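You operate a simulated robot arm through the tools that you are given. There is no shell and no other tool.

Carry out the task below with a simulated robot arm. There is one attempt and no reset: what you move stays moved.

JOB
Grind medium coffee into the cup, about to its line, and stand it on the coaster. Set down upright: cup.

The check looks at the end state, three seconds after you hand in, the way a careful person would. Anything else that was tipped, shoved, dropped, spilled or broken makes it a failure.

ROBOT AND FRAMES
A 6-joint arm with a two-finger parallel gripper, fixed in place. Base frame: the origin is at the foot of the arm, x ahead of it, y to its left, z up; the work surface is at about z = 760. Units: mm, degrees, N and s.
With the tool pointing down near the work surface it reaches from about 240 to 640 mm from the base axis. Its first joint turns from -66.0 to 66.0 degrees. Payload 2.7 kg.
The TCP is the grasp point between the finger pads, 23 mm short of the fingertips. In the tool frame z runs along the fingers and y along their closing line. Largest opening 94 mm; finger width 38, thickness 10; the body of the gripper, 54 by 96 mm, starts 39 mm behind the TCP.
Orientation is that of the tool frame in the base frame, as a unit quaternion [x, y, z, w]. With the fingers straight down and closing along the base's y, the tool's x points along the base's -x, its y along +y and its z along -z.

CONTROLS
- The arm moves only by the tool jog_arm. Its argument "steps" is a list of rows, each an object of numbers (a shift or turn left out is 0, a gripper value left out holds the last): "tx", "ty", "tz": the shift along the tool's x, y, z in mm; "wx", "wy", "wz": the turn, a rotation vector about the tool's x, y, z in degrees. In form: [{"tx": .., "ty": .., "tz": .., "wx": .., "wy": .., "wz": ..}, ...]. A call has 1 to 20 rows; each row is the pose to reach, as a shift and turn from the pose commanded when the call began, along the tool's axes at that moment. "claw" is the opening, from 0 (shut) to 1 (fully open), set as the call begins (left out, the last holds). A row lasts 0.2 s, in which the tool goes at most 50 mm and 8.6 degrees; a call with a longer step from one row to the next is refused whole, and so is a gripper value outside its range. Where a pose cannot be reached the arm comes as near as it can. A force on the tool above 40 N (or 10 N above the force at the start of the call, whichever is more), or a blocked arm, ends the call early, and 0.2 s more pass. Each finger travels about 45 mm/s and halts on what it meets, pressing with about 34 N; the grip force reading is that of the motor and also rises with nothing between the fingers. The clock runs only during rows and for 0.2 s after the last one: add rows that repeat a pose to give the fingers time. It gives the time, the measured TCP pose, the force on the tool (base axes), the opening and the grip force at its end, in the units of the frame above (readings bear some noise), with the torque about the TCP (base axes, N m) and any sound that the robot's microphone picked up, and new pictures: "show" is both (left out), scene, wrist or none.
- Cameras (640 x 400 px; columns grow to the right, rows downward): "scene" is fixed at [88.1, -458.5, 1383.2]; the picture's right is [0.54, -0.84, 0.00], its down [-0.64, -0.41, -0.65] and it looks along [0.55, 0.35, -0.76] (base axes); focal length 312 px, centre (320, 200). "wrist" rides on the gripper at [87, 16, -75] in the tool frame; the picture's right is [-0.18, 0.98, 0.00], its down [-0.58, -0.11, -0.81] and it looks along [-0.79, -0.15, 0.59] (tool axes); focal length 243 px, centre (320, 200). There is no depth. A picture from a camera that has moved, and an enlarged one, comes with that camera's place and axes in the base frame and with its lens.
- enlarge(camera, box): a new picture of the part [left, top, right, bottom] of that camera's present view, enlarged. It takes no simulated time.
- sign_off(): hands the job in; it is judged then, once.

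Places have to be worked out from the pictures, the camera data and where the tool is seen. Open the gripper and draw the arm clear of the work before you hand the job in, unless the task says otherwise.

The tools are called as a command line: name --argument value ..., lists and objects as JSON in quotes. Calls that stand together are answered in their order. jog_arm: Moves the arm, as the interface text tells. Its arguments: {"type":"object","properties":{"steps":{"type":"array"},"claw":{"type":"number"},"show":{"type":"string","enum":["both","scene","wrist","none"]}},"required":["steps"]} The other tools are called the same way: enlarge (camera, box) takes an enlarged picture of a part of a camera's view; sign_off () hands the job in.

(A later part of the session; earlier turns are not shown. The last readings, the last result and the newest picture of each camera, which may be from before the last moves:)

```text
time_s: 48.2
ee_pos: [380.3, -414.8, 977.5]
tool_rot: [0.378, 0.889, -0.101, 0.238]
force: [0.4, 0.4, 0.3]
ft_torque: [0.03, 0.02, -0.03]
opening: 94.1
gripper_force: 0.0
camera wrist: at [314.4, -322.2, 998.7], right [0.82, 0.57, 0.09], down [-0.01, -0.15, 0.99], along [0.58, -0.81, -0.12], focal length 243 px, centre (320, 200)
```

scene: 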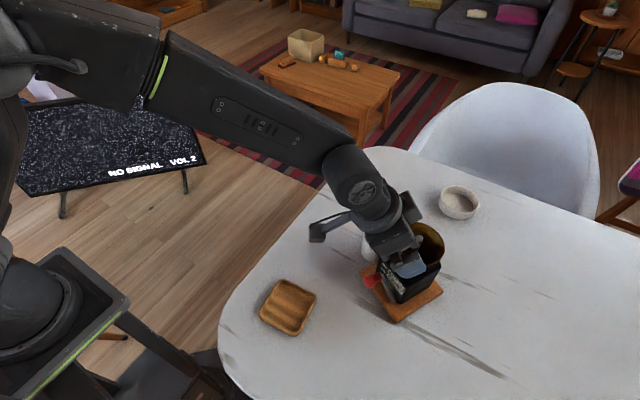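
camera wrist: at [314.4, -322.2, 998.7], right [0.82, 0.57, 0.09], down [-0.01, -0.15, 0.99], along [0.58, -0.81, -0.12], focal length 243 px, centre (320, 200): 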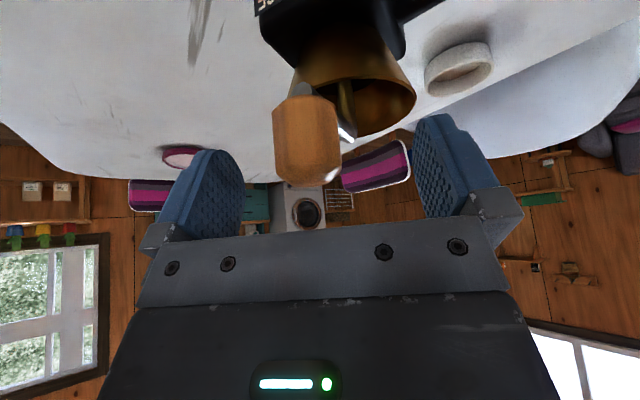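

The pose is steady at (380.5,-414.7,977), and the knob is about 3.5 mm toward the tool's −y side. I'll centre on it, then close.

jog_arm --steps '[{"ty": -3.5, "tz": 1}, {"ty": -3.5, "tz": 1}]' --show "none"

jog_arm --steps '[{"tx": 0}, {"tx": 0}, {"tx": 0}, {"tx": 0}, {"tx": 0}]' --claw 0.25 --show "wrist"

```text
time_s: 48.8
ee_pos: [379.0, -416.7, 977.1]
tool_rot: [0.378, 0.889, -0.101, 0.238]
force: [0.5, 0.1, -0.2]
ft_torque: [-0.01, 0.04, 0.01]
opening: 94.1
gripper_force: 0.1
```

```text
time_s: 50.0
ee_pos: [378.6, -417.7, 976.6]
tool_rot: [0.377, 0.889, -0.101, 0.238]
force: [-1.1, 0.3, 0.9]
ft_torque: [-0.25, 0.38, -0.03]
opening: 29.3
gripper_force: 34.1
camera wrist: at [312.3, -324.7, 997.9], right [0.82, 0.57, 0.09], down [-0.01, -0.15, 0.99], along [0.58, -0.81, -0.12], focal length 243 px, centre (320, 200)
```

wrist: 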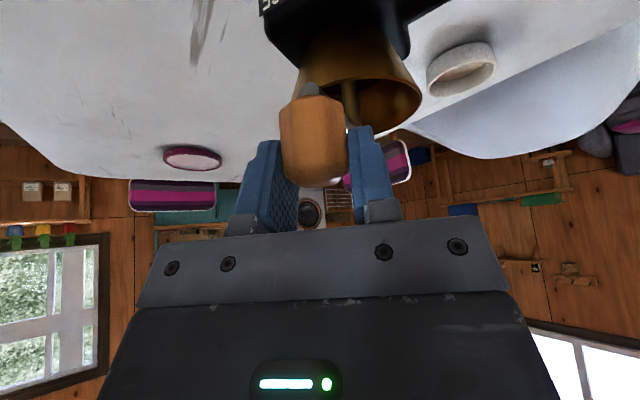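

The knob is gripped at 29 mm with almost no side force. I'll try a small 20° clockwise arc around the estimated shaft at (431,-444), and check the forces.

jog_arm --steps '[{"tx": 1.29, "ty": 5.31, "tz": -0.73}, {"tx": 2.18, "ty": 10.74, "tz": -1.24}, {"tx": 2.64, "ty": 16.25, "tz": -1.49}, {"tx": 2.7, "ty": 21.73, "tz": -1.51}]' --show "both"

enlarge --camera "scene" --box '[330, 190, 460, 320]'

```text
time_s: 51.0
ee_pos: [391.1, -399.5, 976.0]
tool_rot: [0.377, 0.89, -0.101, 0.237]
force: [-11.3, -3.3, 1.2]
ft_torque: [-0.1, 0.77, -0.47]
opening: 29.6
gripper_force: 33.8
camera wrist: at [325.0, -307.5, 997.4], right [0.82, 0.57, 0.09], down [-0.01, -0.15, 0.99], along [0.58, -0.81, -0.12], focal length 243 px, centre (320, 200)
```

scene: 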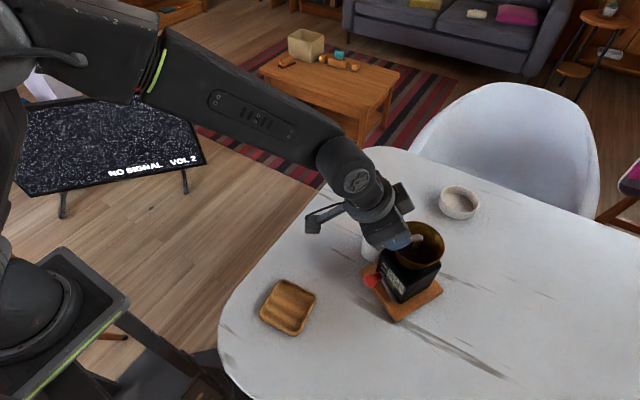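
wrist: 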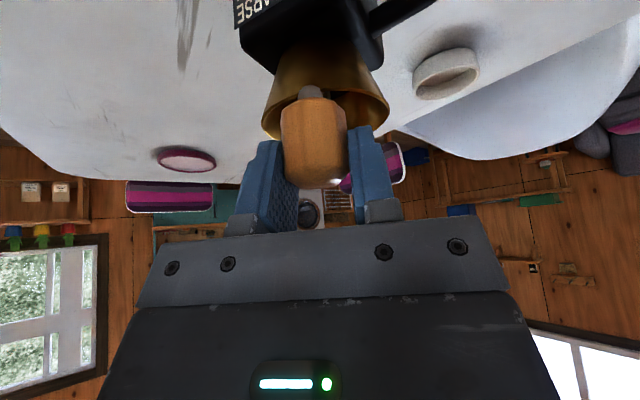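

```text
3.08 times, centred on (395, 255) of scene
camera zoom: at [87.8, -458.6, 1383.2], right [0.54, -0.84, 0.0], down [-0.64, -0.41, -0.65], along [0.55, 0.35, -0.76], focal length 960 px, centre (89, 31)
```

zoom: 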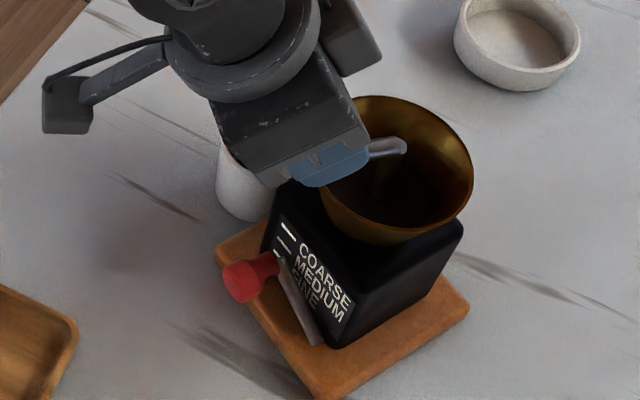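

The crank turns with about 10 N of tangential resistance and a small radial error of about 0.6 mm. I'll refine the centre estimate slightly and continue clockwise another 30°.

jog_arm --steps '[{"tx": 0.3, "ty": 5.5, "tz": -0.16}, {"tx": -0.36, "ty": 11.01, "tz": 0.23}, {"tx": -1.42, "ty": 16.43, "tz": 0.87}, {"tx": -2.89, "ty": 21.72, "tz": 1.73}, {"tx": -4.74, "ty": 26.84, "tz": 2.82}, {"tx": -6.98, "ty": 31.75, "tz": 4.14}]' --show "scene"

enlarge --camera "scene" --box '[330, 190, 460, 320]'

```text
time_s: 52.4
ee_pos: [419.8, -383.0, 976.4]
tool_rot: [0.377, 0.889, -0.1, 0.238]
force: [-6.9, -2.4, -0.1]
ft_torque: [-0.18, 0.17, -0.33]
opening: 29.2
gripper_force: 34.3
```

scene: 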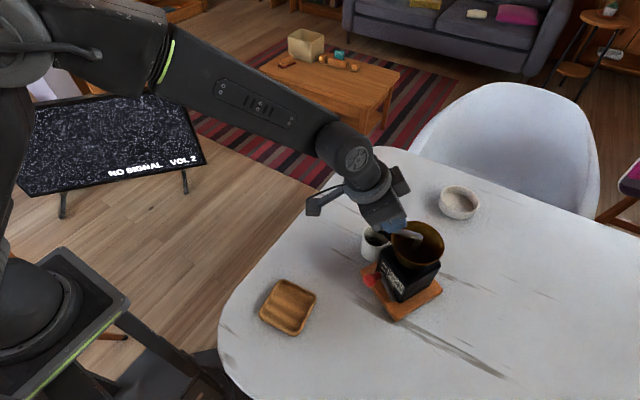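

```text
3.08 times, centred on (395, 255) of scene
camera zoom: at [88.0, -458.7, 1383.2], right [0.54, -0.84, 0.0], down [-0.64, -0.41, -0.65], along [0.55, 0.35, -0.76], focal length 960 px, centre (89, 31)
```

zoom: 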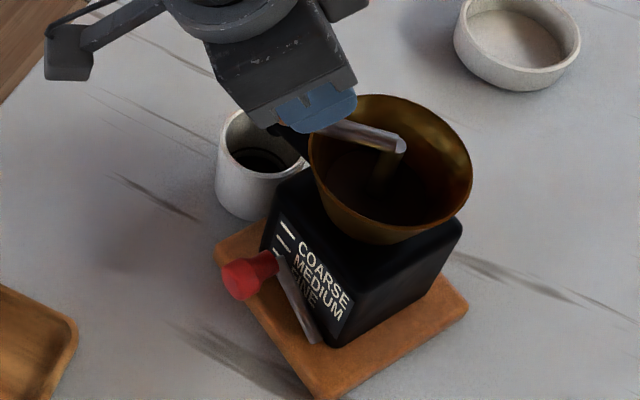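

Forces are small now (about 7 N tangential, near zero radial) and the grinder hasn't moved. I'll check the cup contents.

enlarge --camera "scene" --box '[358, 222, 398, 262]'

```text
10.00 times, centred on (378, 242) of scene
camera zoom: at [88.0, -458.7, 1383.2], right [0.54, -0.84, 0.0], down [-0.64, -0.41, -0.65], along [0.55, 0.35, -0.76], focal length 3122 px, centre (-260, -220)
```

zoom: 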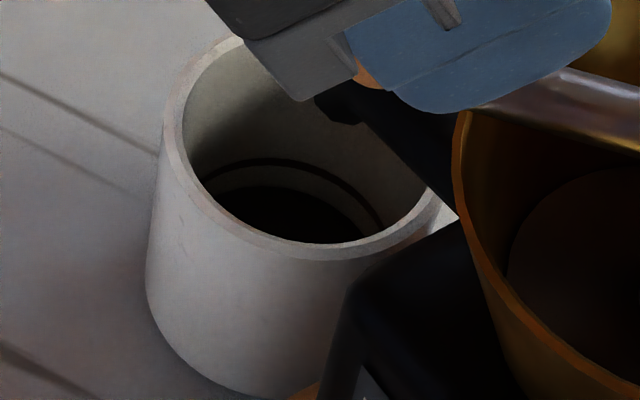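

A dark layer of grounds already covers the cup floor, with the ring still above it, so grinding works in this direction. I'll continue 60° clockwise and check again.

jog_arm --steps '[{"tx": -4.04, "ty": 6.89, "tz": 2.36}, {"tx": -8.82, "ty": 13.12, "tz": 5.15}, {"tx": -14.27, "ty": 18.59, "tz": 8.33}, {"tx": -20.29, "ty": 23.17, "tz": 11.83}, {"tx": -26.78, "ty": 26.81, "tz": 15.61}, {"tx": -33.62, "ty": 29.45, "tz": 19.59}, {"tx": -40.71, "ty": 31.03, "tz": 23.71}, {"tx": -47.91, "ty": 31.53, "tz": 27.89}]' --show "scene"

enlarge --camera "scene" --box '[330, 190, 460, 320]'

enlarge --camera "scene" --box '[358, 222, 398, 262]'

```text
time_s: 54.2
ee_pos: [481.0, -400.9, 976.9]
tool_rot: [0.377, 0.89, -0.101, 0.237]
force: [-2.0, 1.5, -0.5]
ft_torque: [0.17, 0.08, -0.1]
opening: 29.4
gripper_force: 34.3
```

scene: 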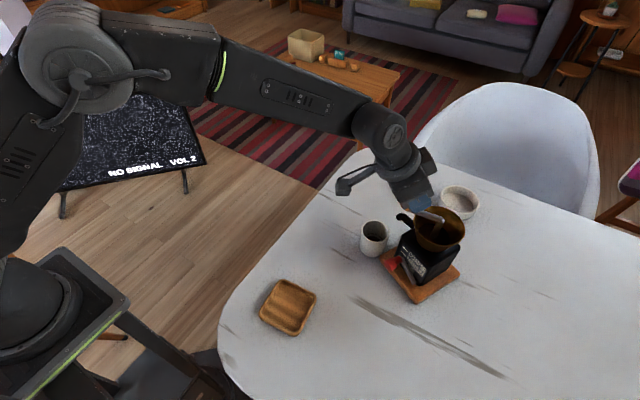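

```text
3.08 times, centred on (395, 255) of scene
camera zoom: at [88.2, -458.6, 1383.2], right [0.54, -0.84, 0.0], down [-0.64, -0.41, -0.65], along [0.55, 0.35, -0.76], focal length 960 px, centre (89, 31)
```

zoom: 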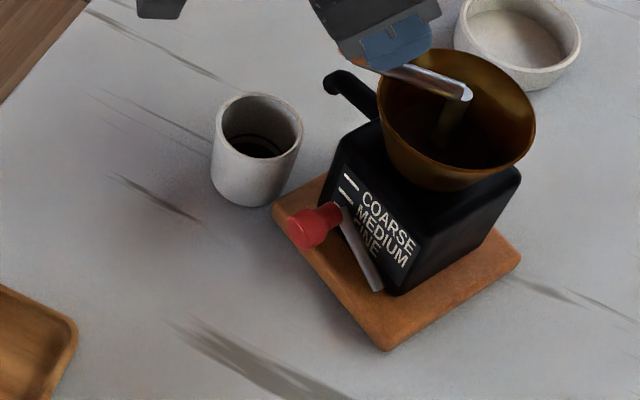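

```text
10.00 times, centred on (378, 242) of scene
camera zoom: at [88.2, -458.6, 1383.2], right [0.54, -0.84, 0.0], down [-0.64, -0.41, -0.65], along [0.55, 0.35, -0.76], focal length 3122 px, centre (-260, -220)
```

zoom: 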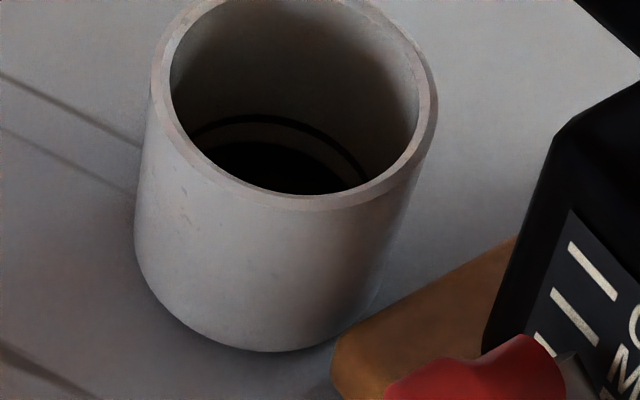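

The grinder slid about 60 mm: the faceted knob locked between the flat pads, so the crank didn't turn and the whole unit moved, nudging the cup too. The pad torque was the culprit, since the crank itself needs only about 0.2 N·m. I'll release, then plan to put the grinder back where it was and crank without clamping.

jog_arm --steps '[{"tx": 0}, {"tx": 0}, {"tx": 0}, {"tx": 0}]' --claw 0.9 --show "none"

jog_arm --steps '[{"tx": -10, "tz": -17.3}, {"tx": -20, "tz": -34.6}, {"tx": -30, "tz": -52}, {"tx": -30, "tz": -52}]' --show "both"

enlarge --camera "scene" --box '[340, 180, 480, 320]'

enlarge --camera "wrist" --box '[200, 0, 440, 150]'

```text
time_s: 55.2
ee_pos: [481.7, -400.9, 977.3]
tool_rot: [0.377, 0.889, -0.101, 0.238]
force: [-0.2, -0.5, -0.7]
ft_torque: [-0.01, 0.02, 0.01]
opening: 84.3
gripper_force: 0.1
```

```text
time_s: 56.2
ee_pos: [479.9, -400.3, 1038.6]
tool_rot: [0.377, 0.89, -0.1, 0.238]
force: [-0.4, -0.5, 0.2]
ft_torque: [0.03, -0.01, -0.02]
opening: 84.3
gripper_force: 0.1
camera wrist: at [414.2, -307.7, 1059.6], right [0.82, 0.57, 0.09], down [-0.01, -0.15, 0.99], along [0.58, -0.81, -0.12], focal length 243 px, centre (320, 200)
```

scene: 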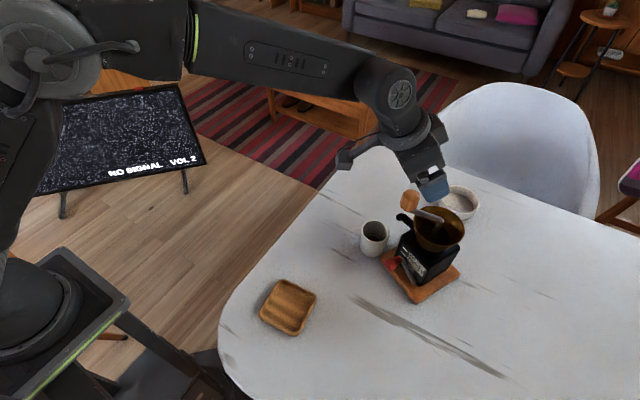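
wrist: 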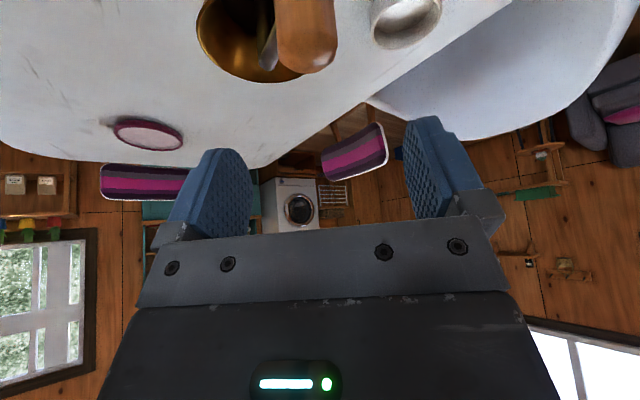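

```text
2.86 times, centred on (410, 250) of scene
camera zoom: at [88.1, -458.5, 1383.2], right [0.54, -0.84, 0.0], down [-0.64, -0.41, -0.65], along [0.55, 0.35, -0.76], focal length 892 px, centre (63, 57)
```

zoom: 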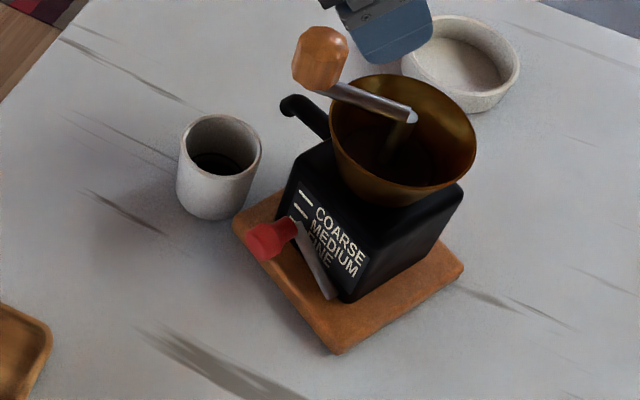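

```text
2.67 times, centred on (320, 75) of wrist
camera zoom: at [414.2, -307.7, 1059.6], right [0.82, 0.57, 0.09], down [-0.01, -0.15, 0.99], along [0.58, -0.81, -0.12], focal length 647 px, centre (320, 533)
```

zoom: 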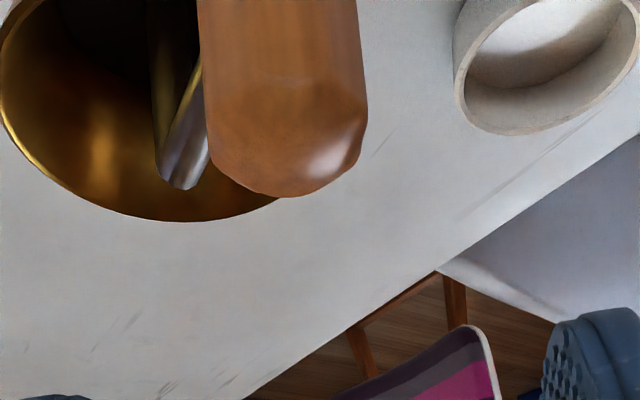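

The grinder now sits displaced by about (+56,-18) mm and turned about 2°; the crank shaft is near (485.5,-457.5). I'll bring it back by holding the crank right at its shaft, so no crank torque is applied. First I'll rotate the heading to −90° and hover above the shaft with the fingers partly closed.

jog_arm --steps '[{"tx": -7, "ty": -6.5, "tz": -1, "wx": 3.7, "wz": 6.35}, {"tx": -13.5, "ty": -13, "tz": 2, "wx": 7.4, "wz": 12.7}, {"tx": -20, "ty": -19.4, "tz": 8, "wx": 11.1, "wz": 19.05}, {"tx": -26, "ty": -26, "tz": 15, "wx": 14.7, "wz": 25.4}, {"tx": -32, "ty": -32.4, "tz": 23, "wx": 18.4, "wz": 31.75}, {"tx": -37.6, "ty": -38.8, "tz": 31.8, "wx": 22.1, "wz": 38.1}, {"tx": -37.6, "ty": -38.8, "tz": 31.8, "wx": 22.1, "wz": 38.1}]' --claw 0.4 --show "both"

```text
time_s: 57.8
ee_pos: [485.9, -463.1, 1028.0]
tool_rot: [0.684, 0.682, -0.183, 0.183]
force: [-0.1, -0.1, -0.3]
ft_torque: [-0.01, 0.02, -0.01]
opening: 37.6
gripper_force: 0.0
camera wrist: at [502.9, -351.1, 1049.3], right [0.98, -0.16, 0.09], down [-0.11, -0.1, 0.99], along [-0.15, -0.98, -0.12], focal length 243 px, centre (320, 200)
```

scene: 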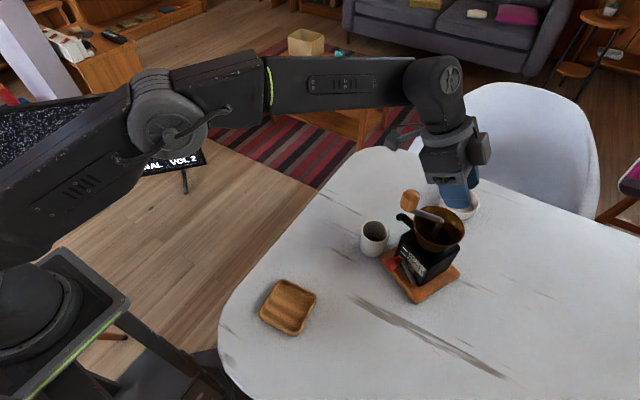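
wrist: 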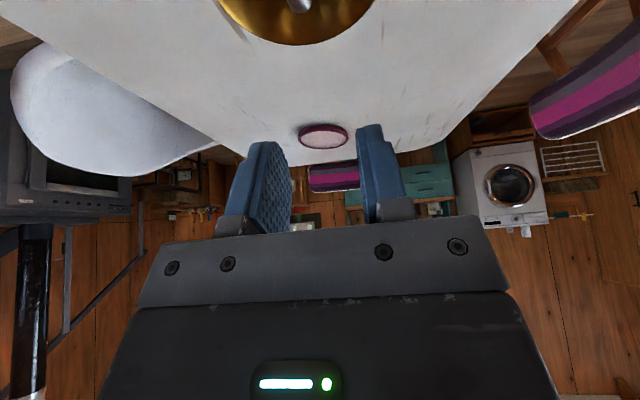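

Heading −90° is reached above the shaft. I'll enlarge to locate the elbow exactly.

enlarge --camera "wrist" --box '[210, 0, 390, 60]'

enlarge --camera "scene" --box '[385, 180, 475, 260]'

```text
3.56 times, centred on (300, 30) of wrist
camera zoom: at [502.9, -351.1, 1049.3], right [0.98, -0.16, 0.09], down [-0.11, -0.1, 0.99], along [-0.15, -0.98, -0.12], focal length 863 px, centre (391, 804)
```

zoom: 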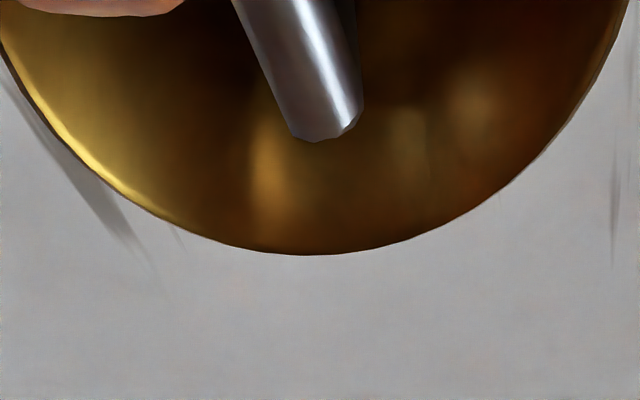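

```text
5.00 times, centred on (430, 220) of scene
camera zoom: at [88.1, -458.5, 1383.2], right [0.54, -0.84, 0.0], down [-0.64, -0.41, -0.65], along [0.55, 0.35, -0.76], focal length 1561 px, centre (-230, 100)
```

zoom: 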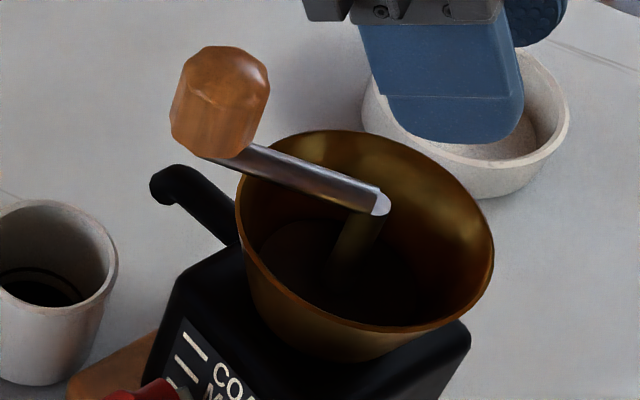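

The arm's end/shaft is at about (486,-458), with the arm pointing at 95°. I'll align the closing direction perpendicular to the arm (heading −85°) and descend most of the way, keeping the body clear of the knob.

jog_arm --steps '[{"tx": 9, "tz": 14, "wx": -0.6, "wz": -1.04}, {"tx": 18, "tz": 28, "wx": -1.2, "wz": -2.08}, {"tx": 26, "tz": 42, "wx": -1.8, "wz": -3.1}, {"tx": 33.3, "tz": 53.5, "wx": -2.4, "wz": -4.16}, {"tx": 33.3, "tz": 53.5, "wx": -2.4, "wz": -4.16}]' --show "both"

enlarge --camera "scene" --box '[385, 170, 475, 260]'

enlarge --camera "wrist" --box '[200, 0, 440, 180]'

```text
time_s: 59.0
ee_pos: [486.2, -460.8, 964.9]
tool_rot: [0.653, 0.712, -0.175, 0.19]
force: [0.3, 0.4, -0.4]
ft_torque: [0.02, 0.0, 0.02]
opening: 37.5
gripper_force: 0.1
camera wrist: at [493.3, -348.0, 987.2], right [0.99, -0.08, 0.09], down [-0.1, -0.11, 0.99], along [-0.07, -0.99, -0.12], focal length 243 px, centre (320, 200)
```

scene: 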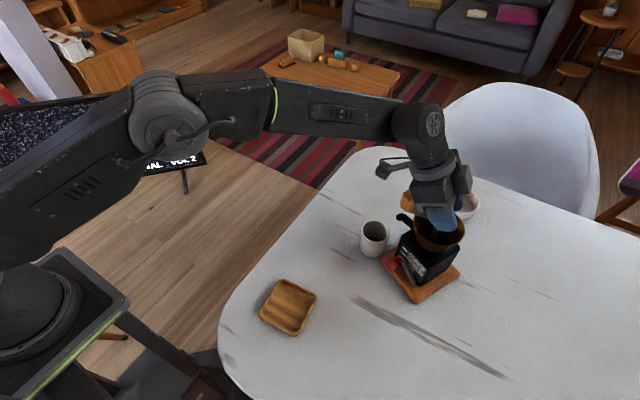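
wrist: 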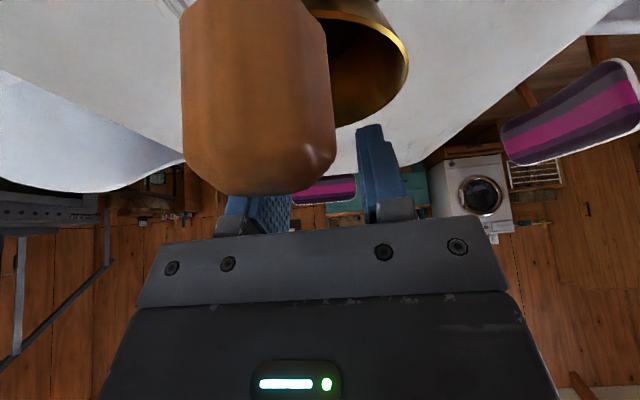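

```text
4.44 times, centred on (430, 215) of scene
camera zoom: at [88.1, -458.5, 1383.2], right [0.54, -0.84, 0.0], down [-0.64, -0.41, -0.65], along [0.55, 0.35, -0.76], focal length 1387 px, centre (-169, 133)
```

zoom: 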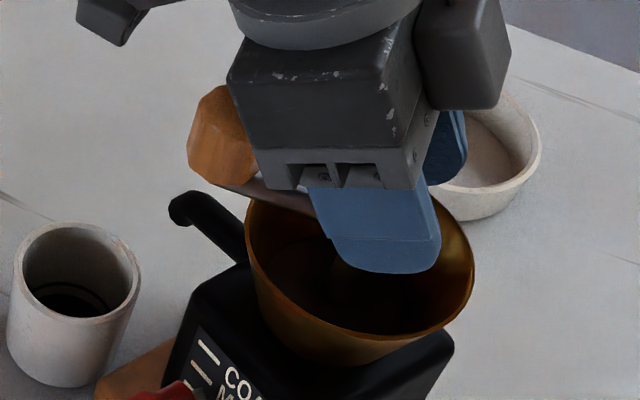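

```text
2.22 times, centred on (320, 90) of wrist
camera zoom: at [493.3, -348.0, 987.2], right [0.99, -0.08, 0.09], down [-0.1, -0.11, 0.99], along [-0.07, -0.99, -0.12], focal length 539 px, centre (320, 444)
```

zoom: 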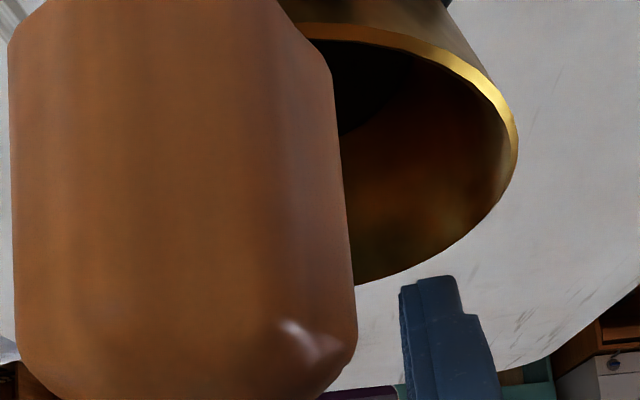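

The elbow is between the fingers, and the knob is a few mm clear of the palm. I'll lower the last 10 mm and watch the force.

jog_arm --steps '[{"tx": 1.75, "tz": 3}, {"tx": 3.5, "tz": 6.1}, {"tx": 5.25, "tz": 9.1}, {"tx": 5.25, "tz": 9.1}]' --show "scene"

enlarge --camera "scene" --box '[385, 170, 475, 260]'

```text
time_s: 60.0
ee_pos: [487.4, -460.4, 954.3]
tool_rot: [0.653, 0.711, -0.176, 0.191]
force: [-0.5, 0.1, -0.3]
ft_torque: [-0.02, -0.02, -0.02]
opening: 37.6
gripper_force: 0.1
```

scene: 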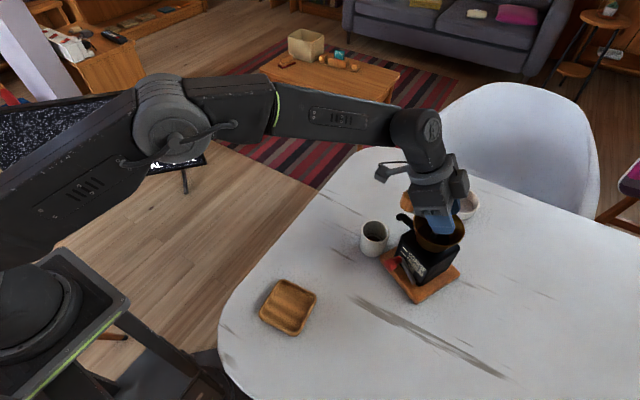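

```text
4.44 times, centred on (430, 215) of scene
camera zoom: at [88.1, -458.5, 1383.2], right [0.54, -0.84, 0.0], down [-0.64, -0.41, -0.65], along [0.55, 0.35, -0.76], focal length 1387 px, centre (-169, 133)
```

zoom: 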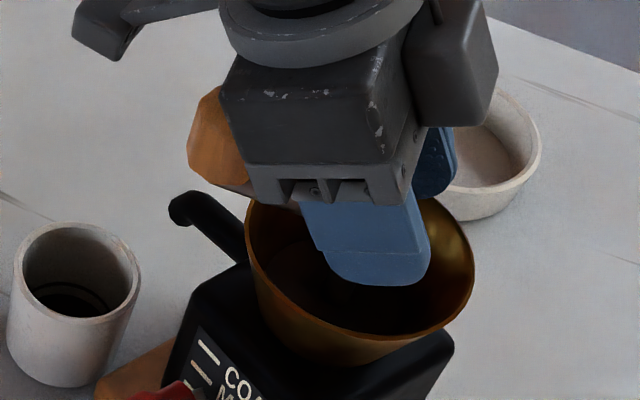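

No contact so far. I'll close the fingers onto the crank at the shaft.

jog_arm --steps '[{"tx": 0}, {"tx": 0}, {"tx": 0}, {"tx": 0}]' --claw 0.05 --show "none"

enlarge --camera "scene" --box '[360, 170, 480, 290]'

```text
time_s: 61.0
ee_pos: [486.1, -461.3, 955.0]
tool_rot: [0.654, 0.71, -0.176, 0.19]
force: [-10.4, -2.6, 0.6]
ft_torque: [0.44, 0.28, 0.09]
opening: 11.5
gripper_force: 33.6
```

```text
3.33 times, centred on (420, 230) of scene
camera zoom: at [87.8, -458.6, 1383.2], right [0.54, -0.84, 0.0], down [-0.64, -0.41, -0.65], along [0.55, 0.35, -0.76], focal length 1040 px, centre (-13, 100)
```

zoom: 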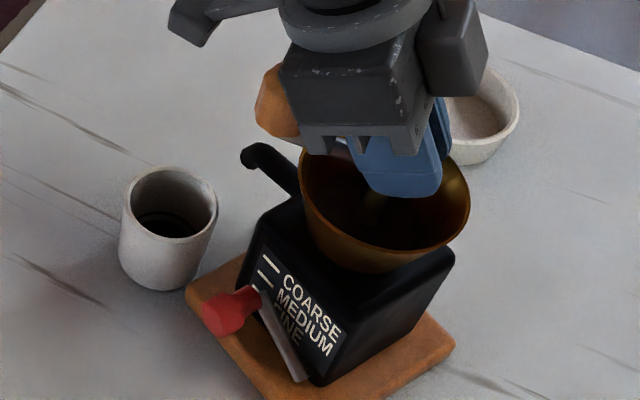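

The crank is clamped at the shaft (11.5 mm). I'll drag the grinder back slowly, first half of the (-57.5,+18.4) mm correction.

jog_arm --steps '[{"tx": 1.66, "ty": -4.64, "tz": -0.95}, {"tx": 3.33, "ty": -9.28, "tz": -1.91}, {"tx": 4.99, "ty": -13.93, "tz": -2.86}, {"tx": 6.65, "ty": -18.57, "tz": -3.82}, {"tx": 8.3, "ty": -23.2, "tz": -4.77}, {"tx": 9.98, "ty": -27.85, "tz": -5.72}]' --show "scene"

enlarge --camera "scene" --box '[340, 180, 480, 320]'

```text
time_s: 62.4
ee_pos: [461.7, -452.3, 956.0]
tool_rot: [0.654, 0.711, -0.175, 0.192]
force: [9.5, -3.1, 4.2]
ft_torque: [-0.06, -0.19, -0.04]
opening: 10.9
gripper_force: 34.0
```

scene: 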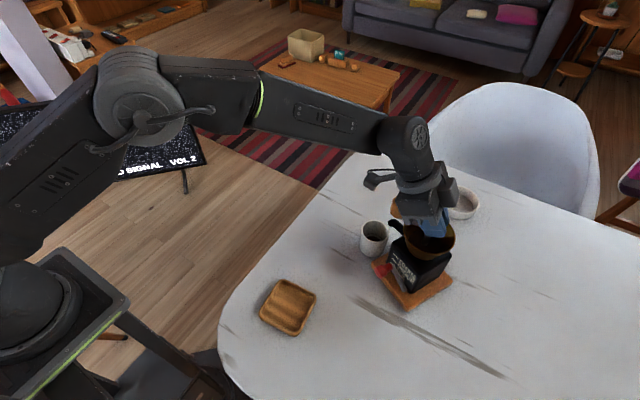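

```text
2.86 times, centred on (410, 250) of scene
camera zoom: at [88.3, -458.6, 1383.2], right [0.54, -0.84, 0.0], down [-0.64, -0.41, -0.65], along [0.55, 0.35, -0.76], focal length 892 px, centre (63, 57)
```

zoom: 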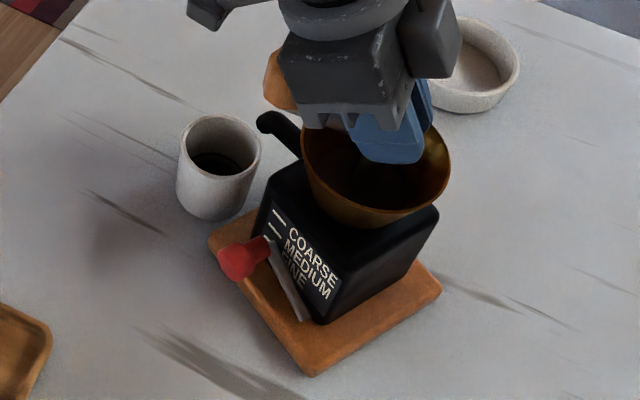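

The grinder follows well and is also rotating back (about 1° left). The remaining offset measures about (31,-9) mm, so I'll drag that distance slowly.

jog_arm --steps '[{"tx": 1.43, "ty": -4.37, "tz": -0.82}, {"tx": 2.86, "ty": -8.74, "tz": -1.64}, {"tx": 4.29, "ty": -13.1, "tz": -2.46}, {"tx": 5.71, "ty": -17.5, "tz": -3.27}, {"tx": 7.14, "ty": -21.9, "tz": -4.09}, {"tx": 8.57, "ty": -26.2, "tz": -4.91}, {"tx": 10, "ty": -30.6, "tz": -5.73}]' --show "scene"

enlarge --camera "scene" --box '[330, 190, 460, 320]'

```text
time_s: 64.0
ee_pos: [427.6, -442.0, 954.3]
tool_rot: [0.654, 0.71, -0.175, 0.191]
force: [10.0, -1.5, 8.0]
ft_torque: [0.54, -0.14, -0.01]
opening: 11.3
gripper_force: 34.6
```

scene: 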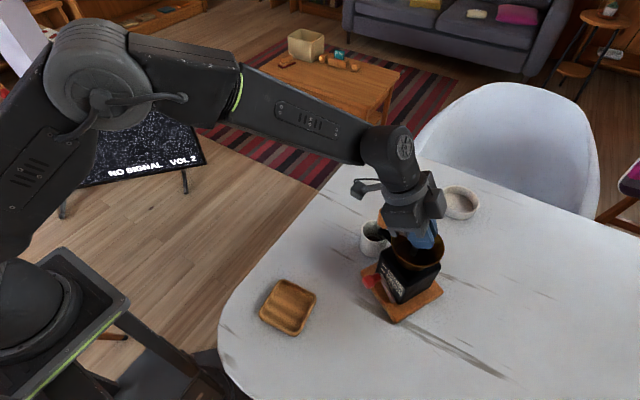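

```text
3.08 times, centred on (395, 255) of scene
camera zoom: at [88.2, -458.5, 1383.2], right [0.54, -0.84, 0.0], down [-0.64, -0.41, -0.65], along [0.55, 0.35, -0.76], focal length 960 px, centre (89, 31)
```

zoom: 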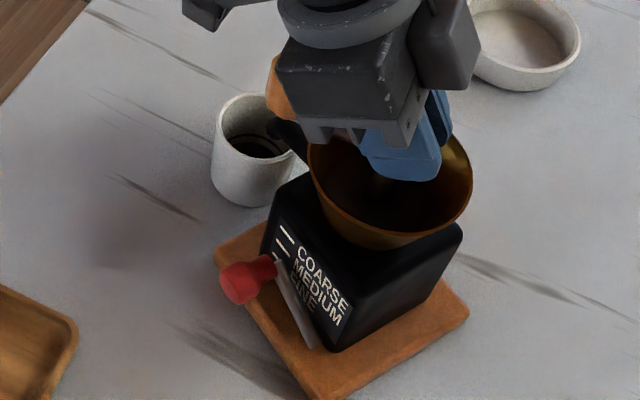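

The grinder is back within a few mm of its original place. I'll open the fingers and rise straight up.

jog_arm --steps '[{"tx": 0}, {"tx": 0}, {"tx": 0}]' --claw 0.4 --show "none"

jog_arm --steps '[{"tx": -10, "tz": -17.3}, {"tx": -22, "tz": -38}, {"tx": -34, "tz": -59}, {"tx": -46, "tz": -80}, {"tx": -46, "tz": -80}]' --show "both"

enlarge --camera "scene" --box '[330, 190, 460, 320]'

```text
time_s: 64.8
ee_pos: [426.8, -441.3, 954.0]
tool_rot: [0.654, 0.711, -0.176, 0.19]
force: [0.6, -0.9, 0.6]
ft_torque: [-0.02, -0.02, -0.02]
opening: 37.8
gripper_force: 0.0
```

```text
time_s: 66.0
ee_pos: [426.9, -442.0, 1047.1]
tool_rot: [0.654, 0.711, -0.177, 0.19]
force: [-0.2, 0.4, -0.5]
ft_torque: [0.01, 0.02, 0.01]
opening: 37.5
gripper_force: 0.0
camera wrist: at [434.4, -328.5, 1068.5], right [0.99, -0.08, 0.09], down [-0.1, -0.11, 0.99], along [-0.07, -0.99, -0.12], focal length 243 px, centre (320, 200)
```

scene: 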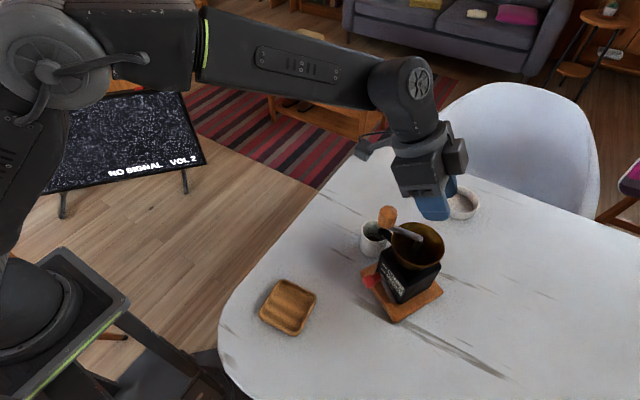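
wrist: 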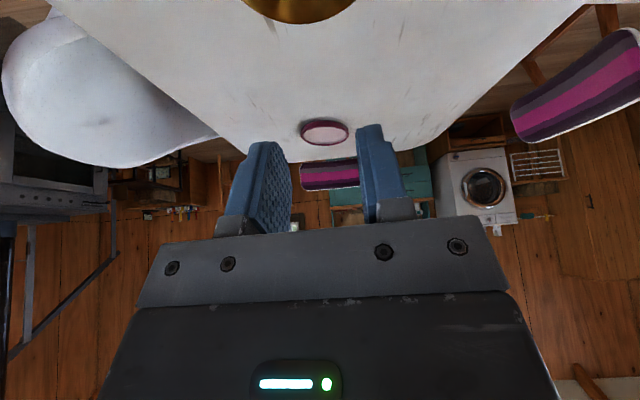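

```text
3.08 times, centred on (395, 255) of scene
camera zoom: at [88.1, -458.5, 1383.2], right [0.54, -0.84, 0.0], down [-0.64, -0.41, -0.65], along [0.55, 0.35, -0.76], focal length 960 px, centre (89, 31)
```

zoom: 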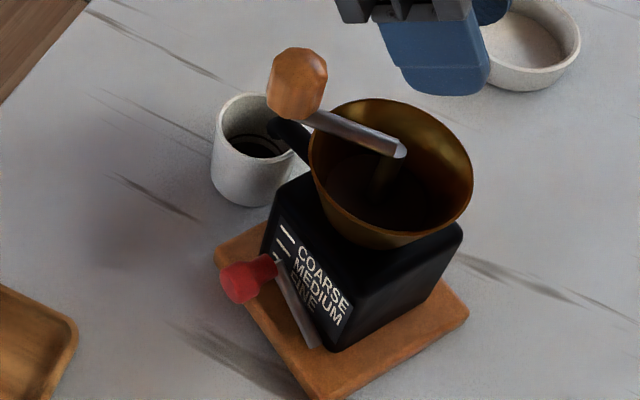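

The grinder is back in place. I'll zoom in on the nozzle and cup to see how far the cup needs to be shifted back.

enlarge --camera "scene" --box '[355, 215, 405, 265]'

enlarge --camera "scene" --box '[380, 195, 460, 275]'

```text
8.00 times, centred on (380, 240) of scene
camera zoom: at [88.1, -458.5, 1383.2], right [0.54, -0.84, 0.0], down [-0.64, -0.41, -0.65], along [0.55, 0.35, -0.76], focal length 2497 px, centre (-160, -120)
```

zoom: 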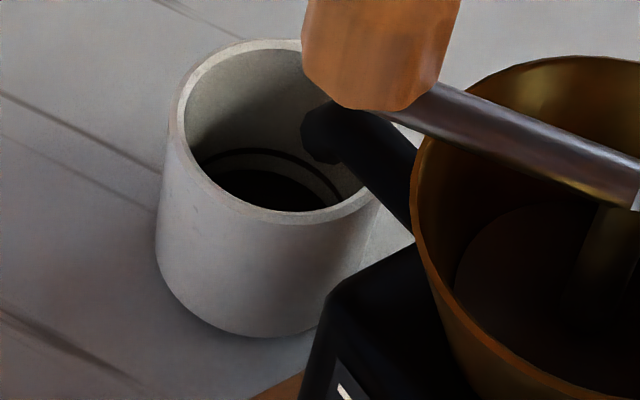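

```text
5.00 times, centred on (420, 235) of scene
camera zoom: at [88.1, -458.5, 1383.2], right [0.54, -0.84, 0.0], down [-0.64, -0.41, -0.65], along [0.55, 0.35, -0.76], focal length 1561 px, centre (-180, 25)
```

zoom: 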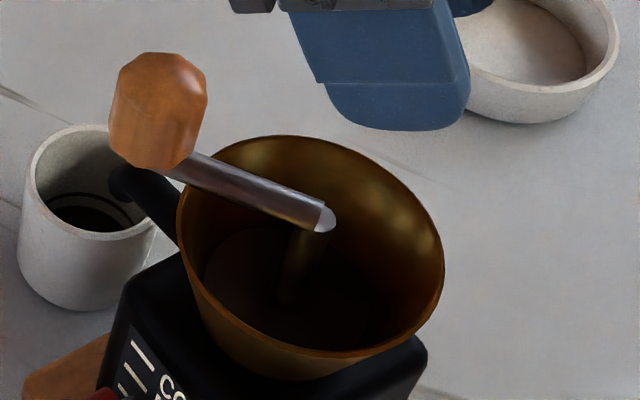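

The nozzle is back at its original spot to within about 1 mm, and the cup is 23 mm off the nozzle axis. I'll regrip the cup from the outer side as before and shift it about 14 mm inward. First, the open approach pose.

jog_arm --steps '[{"tx": 33.8, "ty": 20.7, "tz": -8.7, "wx": 3.76, "wy": -2.92, "wz": 4.9}, {"tx": 67.6, "ty": 41.4, "tz": -17.3, "wx": 7.52, "wy": -5.84, "wz": 9.8}, {"tx": 101.3, "ty": 62.1, "tz": -26, "wx": 11.3, "wy": -8.76, "wz": 14.7}, {"tx": 135.1, "ty": 82.8, "tz": -34.6, "wx": 15.0, "wy": -11.7, "wz": 19.6}, {"tx": 168.9, "ty": 103.5, "tz": -43.3, "wx": 18.8, "wy": -14.6, "wz": 24.5}, {"tx": 188.7, "ty": 103.5, "tz": -8.9, "wx": 18.8, "wy": -14.6, "wz": 24.5}, {"tx": 208.5, "ty": 103.5, "tz": 25.4, "wx": 18.8, "wy": -14.6, "wz": 24.5}, {"tx": 228.4, "ty": 103.5, "tz": 59.8, "wx": 18.8, "wy": -14.6, "wz": 24.5}, {"tx": 228.4, "ty": 103.5, "tz": 59.8, "wx": 18.8, "wy": -14.6, "wz": 24.5}]' --claw 1.0 --show "both"

```text
time_s: 68.0
ee_pos: [516.8, -268.1, 878.6]
tool_rot: [0.784, 0.489, -0.324, 0.202]
force: [0.2, -0.3, -1.2]
ft_torque: [0.02, 0.02, -0.01]
opening: 94.0
gripper_force: 0.0
camera wrist: at [581.0, -172.6, 870.8], right [0.83, -0.55, 0.13], down [-0.03, 0.19, 0.98], along [-0.56, -0.81, 0.14], focal length 243 px, centre (320, 200)
```

scene: 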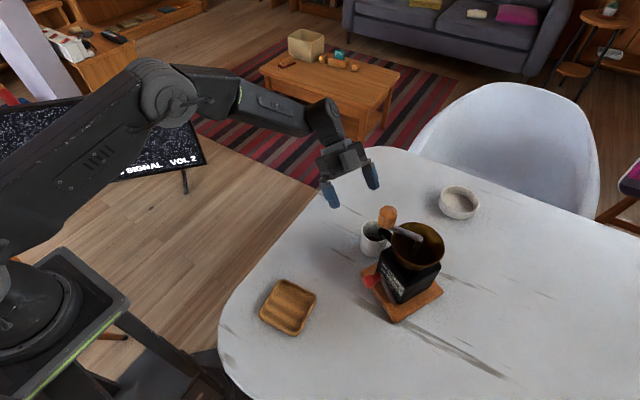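
wrist: 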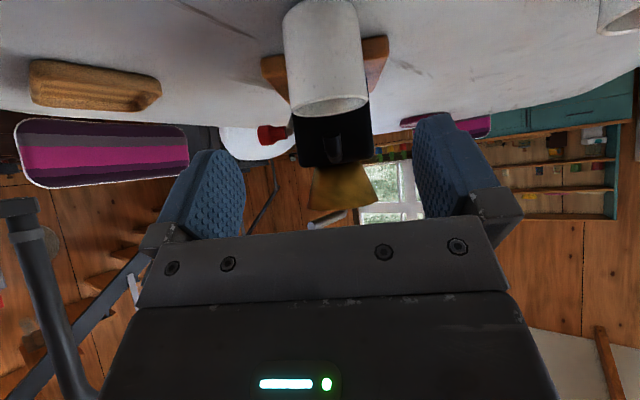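

The approach pose is good and the cup is aligned ahead. I'll advance along the tool axis to straddle it.

jog_arm --steps '[{"tx": -0.1, "ty": -0.2, "tz": 25}, {"tx": -0.2, "ty": -0.5, "tz": 50}, {"tx": -0.4, "ty": -0.8, "tz": 75}, {"tx": -0.5, "ty": -1, "tz": 95}, {"tx": -0.6, "ty": -1.1, "tz": 107.6}, {"tx": -0.6, "ty": -1.1, "tz": 107.6}]' --show "both"

enlarge --camera "scene" --box '[340, 190, 420, 270]'

```text
time_s: 69.4
ee_pos: [480.0, -335.3, 806.1]
tool_rot: [0.783, 0.49, -0.325, 0.202]
force: [-0.2, -0.5, -0.1]
ft_torque: [0.02, -0.01, 0.01]
opening: 94.0
gripper_force: 0.0
camera wrist: at [545.1, -239.5, 797.3], right [0.83, -0.55, 0.13], down [-0.03, 0.19, 0.98], along [-0.56, -0.81, 0.14], focal length 243 px, centre (320, 200)
```

scene: 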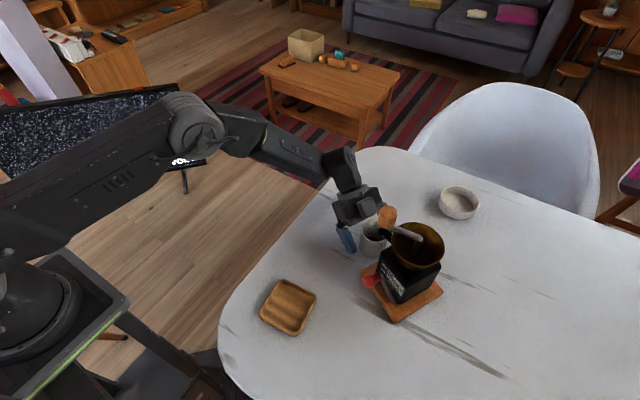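
wrist: 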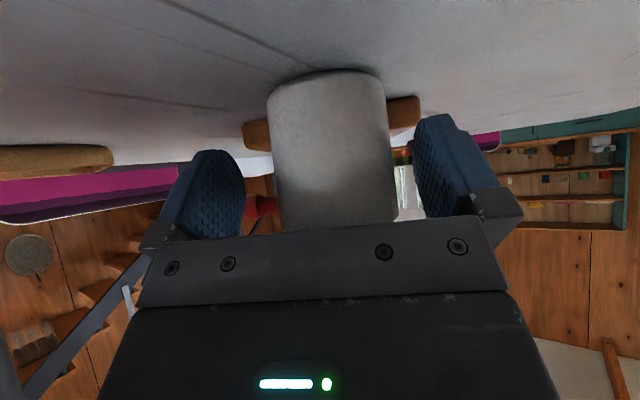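

```text
5.00 times, centred on (380, 230) of scene
camera zoom: at [88.1, -458.5, 1383.2], right [0.54, -0.84, 0.0], down [-0.64, -0.41, -0.65], along [0.55, 0.35, -0.76], focal length 1561 px, centre (20, 50)
```

zoom: 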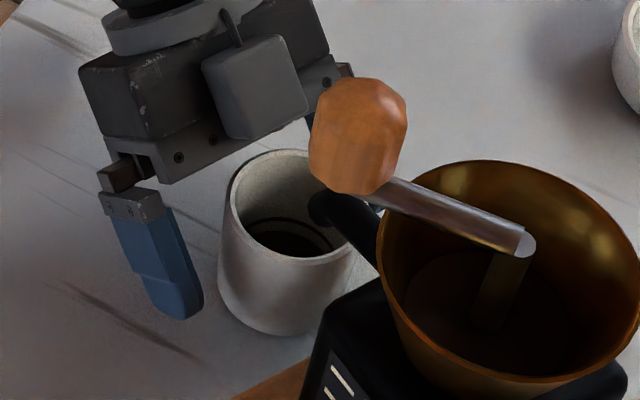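

The cup is about 5–6 mm toward the tool's +y side. I'll centre, then close on it.

jog_arm --steps '[{"ty": 2.5, "tx": 0.7, "tz": 0.7}, {"ty": 5.2, "tx": 1.4, "tz": 1.4}, {"ty": 5.2, "tx": 1.4, "tz": 1.4}]' --show "none"

jog_arm --steps '[{"tx": 0}, {"tx": 0}, {"tx": 0}, {"tx": 0}, {"tx": 0}]' --claw 0.5 --show "wrist"

```text
time_s: 70.2
ee_pos: [484.7, -336.8, 803.2]
tool_rot: [0.784, 0.489, -0.325, 0.202]
force: [0.5, 0.4, -0.4]
ft_torque: [0.0, 0.0, -0.01]
opening: 94.0
gripper_force: 0.1
```

```text
time_s: 71.4
ee_pos: [486.8, -336.1, 804.1]
tool_rot: [0.783, 0.49, -0.324, 0.202]
force: [0.5, -0.2, 0.2]
ft_torque: [0.01, 0.0, 0.0]
opening: 59.0
gripper_force: 33.5
camera wrist: at [549.3, -241.3, 795.2], right [0.83, -0.55, 0.13], down [-0.03, 0.19, 0.98], along [-0.56, -0.81, 0.14], focal length 243 px, centre (320, 200)
```

wrist: 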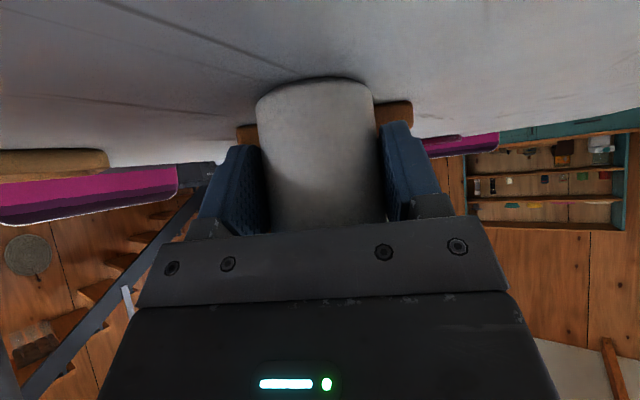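

The cup is gripped. I'll lift 3 mm, shift it about 15 mm back under the nozzle and check.

jog_arm --steps '[{"tx": -2.1, "tz": -2.1}, {"tx": -5.3, "ty": -2, "tz": 1.1}, {"tx": -8.5, "ty": -4, "tz": 4.4}, {"tx": -11.8, "ty": -5.9, "tz": 7.6}, {"tx": -11.8, "ty": -5.9, "tz": 7.6}]' --show "scene"

enlarge --camera "scene" --box '[345, 205, 405, 265]'

```text
time_s: 72.6
ee_pos: [474.6, -346.9, 806.9]
tool_rot: [0.784, 0.489, -0.325, 0.203]
force: [0.9, 1.4, -1.8]
ft_torque: [0.06, -0.05, -0.02]
opening: 59.1
gripper_force: 34.3
```

scene: 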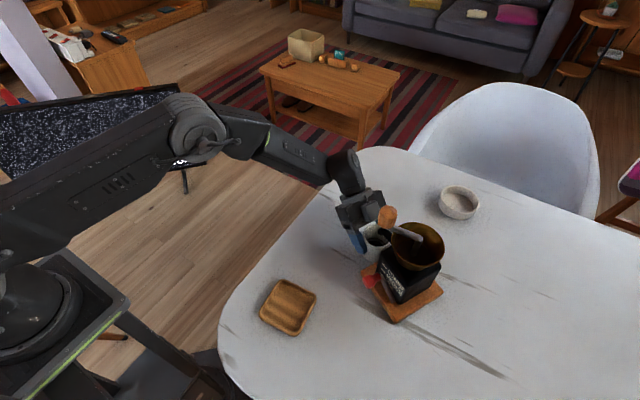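

```text
6.67 times, centred on (375, 235) of scene
camera zoom: at [88.1, -458.5, 1383.2], right [0.54, -0.84, 0.0], down [-0.64, -0.41, -0.65], along [0.55, 0.35, -0.76], focal length 2081 px, centre (-47, -33)
```

zoom: 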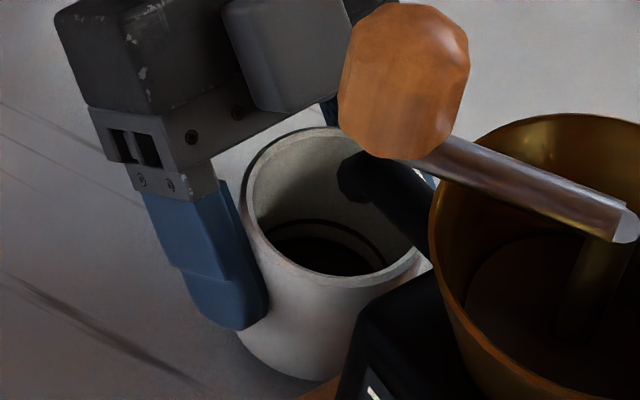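

The cup is now 8 mm outside the nozzle axis and 1 mm sideways, which is good. I'll lower it to the table.

jog_arm --steps '[{"tx": 1, "tz": 1}, {"tx": 2, "tz": 2}, {"tx": 2.8, "tz": 2.8}, {"tx": 2.8, "tz": 2.8}]' --show "none"

```text
time_s: 73.6
ee_pos: [473.9, -347.0, 803.7]
tool_rot: [0.784, 0.489, -0.325, 0.203]
force: [-1.0, 0.0, 7.7]
ft_torque: [0.09, 0.19, -0.03]
opening: 59.3
gripper_force: 34.3
```

Table contact is made. I'll release the cup and retreat along the tool axis.

jog_arm --steps '[{"tx": 0}, {"tx": 0}, {"tx": 0}, {"tx": 0}]' --claw 1.0 --show "none"

jog_arm --steps '[{"tz": -20}, {"tz": -45}, {"tz": -75}, {"tz": -110}, {"tz": -110}]' --show "both"

enlarge --camera "scene" --box '[345, 205, 405, 265]'

```text
time_s: 74.6
ee_pos: [474.6, -346.9, 801.6]
tool_rot: [0.783, 0.49, -0.324, 0.203]
force: [0.3, -0.4, -0.2]
ft_torque: [-0.04, 0.0, 0.02]
opening: 94.0
gripper_force: 0.0
```

```text
time_s: 75.8
ee_pos: [510.8, -280.8, 880.4]
tool_rot: [0.784, 0.488, -0.326, 0.202]
force: [-0.2, 0.0, -0.7]
ft_torque: [-0.04, 0.0, 0.01]
opening: 94.1
gripper_force: 0.0
camera wrist: at [574.8, -185.6, 873.0], right [0.83, -0.55, 0.13], down [-0.03, 0.19, 0.98], along [-0.56, -0.81, 0.14], focal length 243 px, centre (320, 200)
```

scene: 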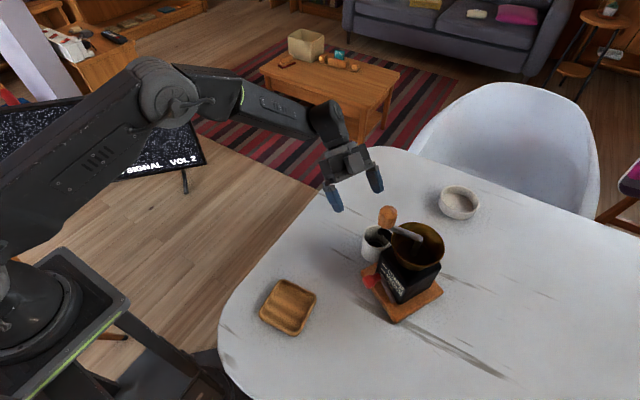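
wrist: 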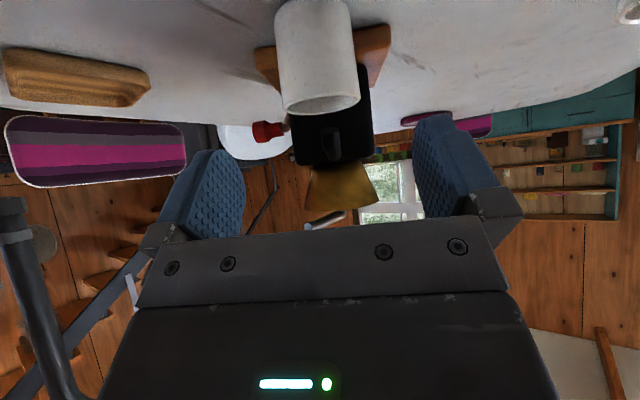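

```text
6.67 times, centred on (375, 235) of scene
camera zoom: at [88.1, -458.5, 1383.2], right [0.54, -0.84, 0.0], down [-0.64, -0.41, -0.65], along [0.55, 0.35, -0.76], focal length 2081 px, centre (-47, -33)
```

zoom: 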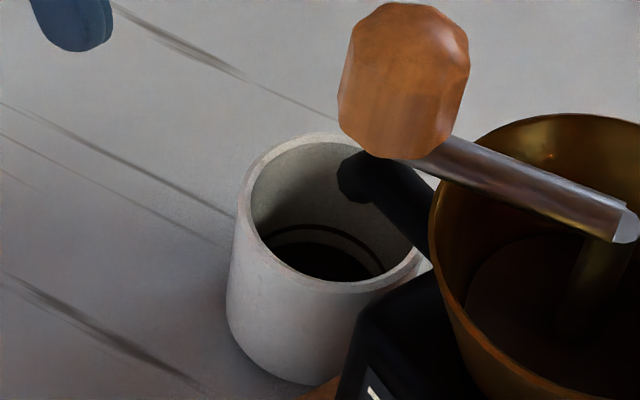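

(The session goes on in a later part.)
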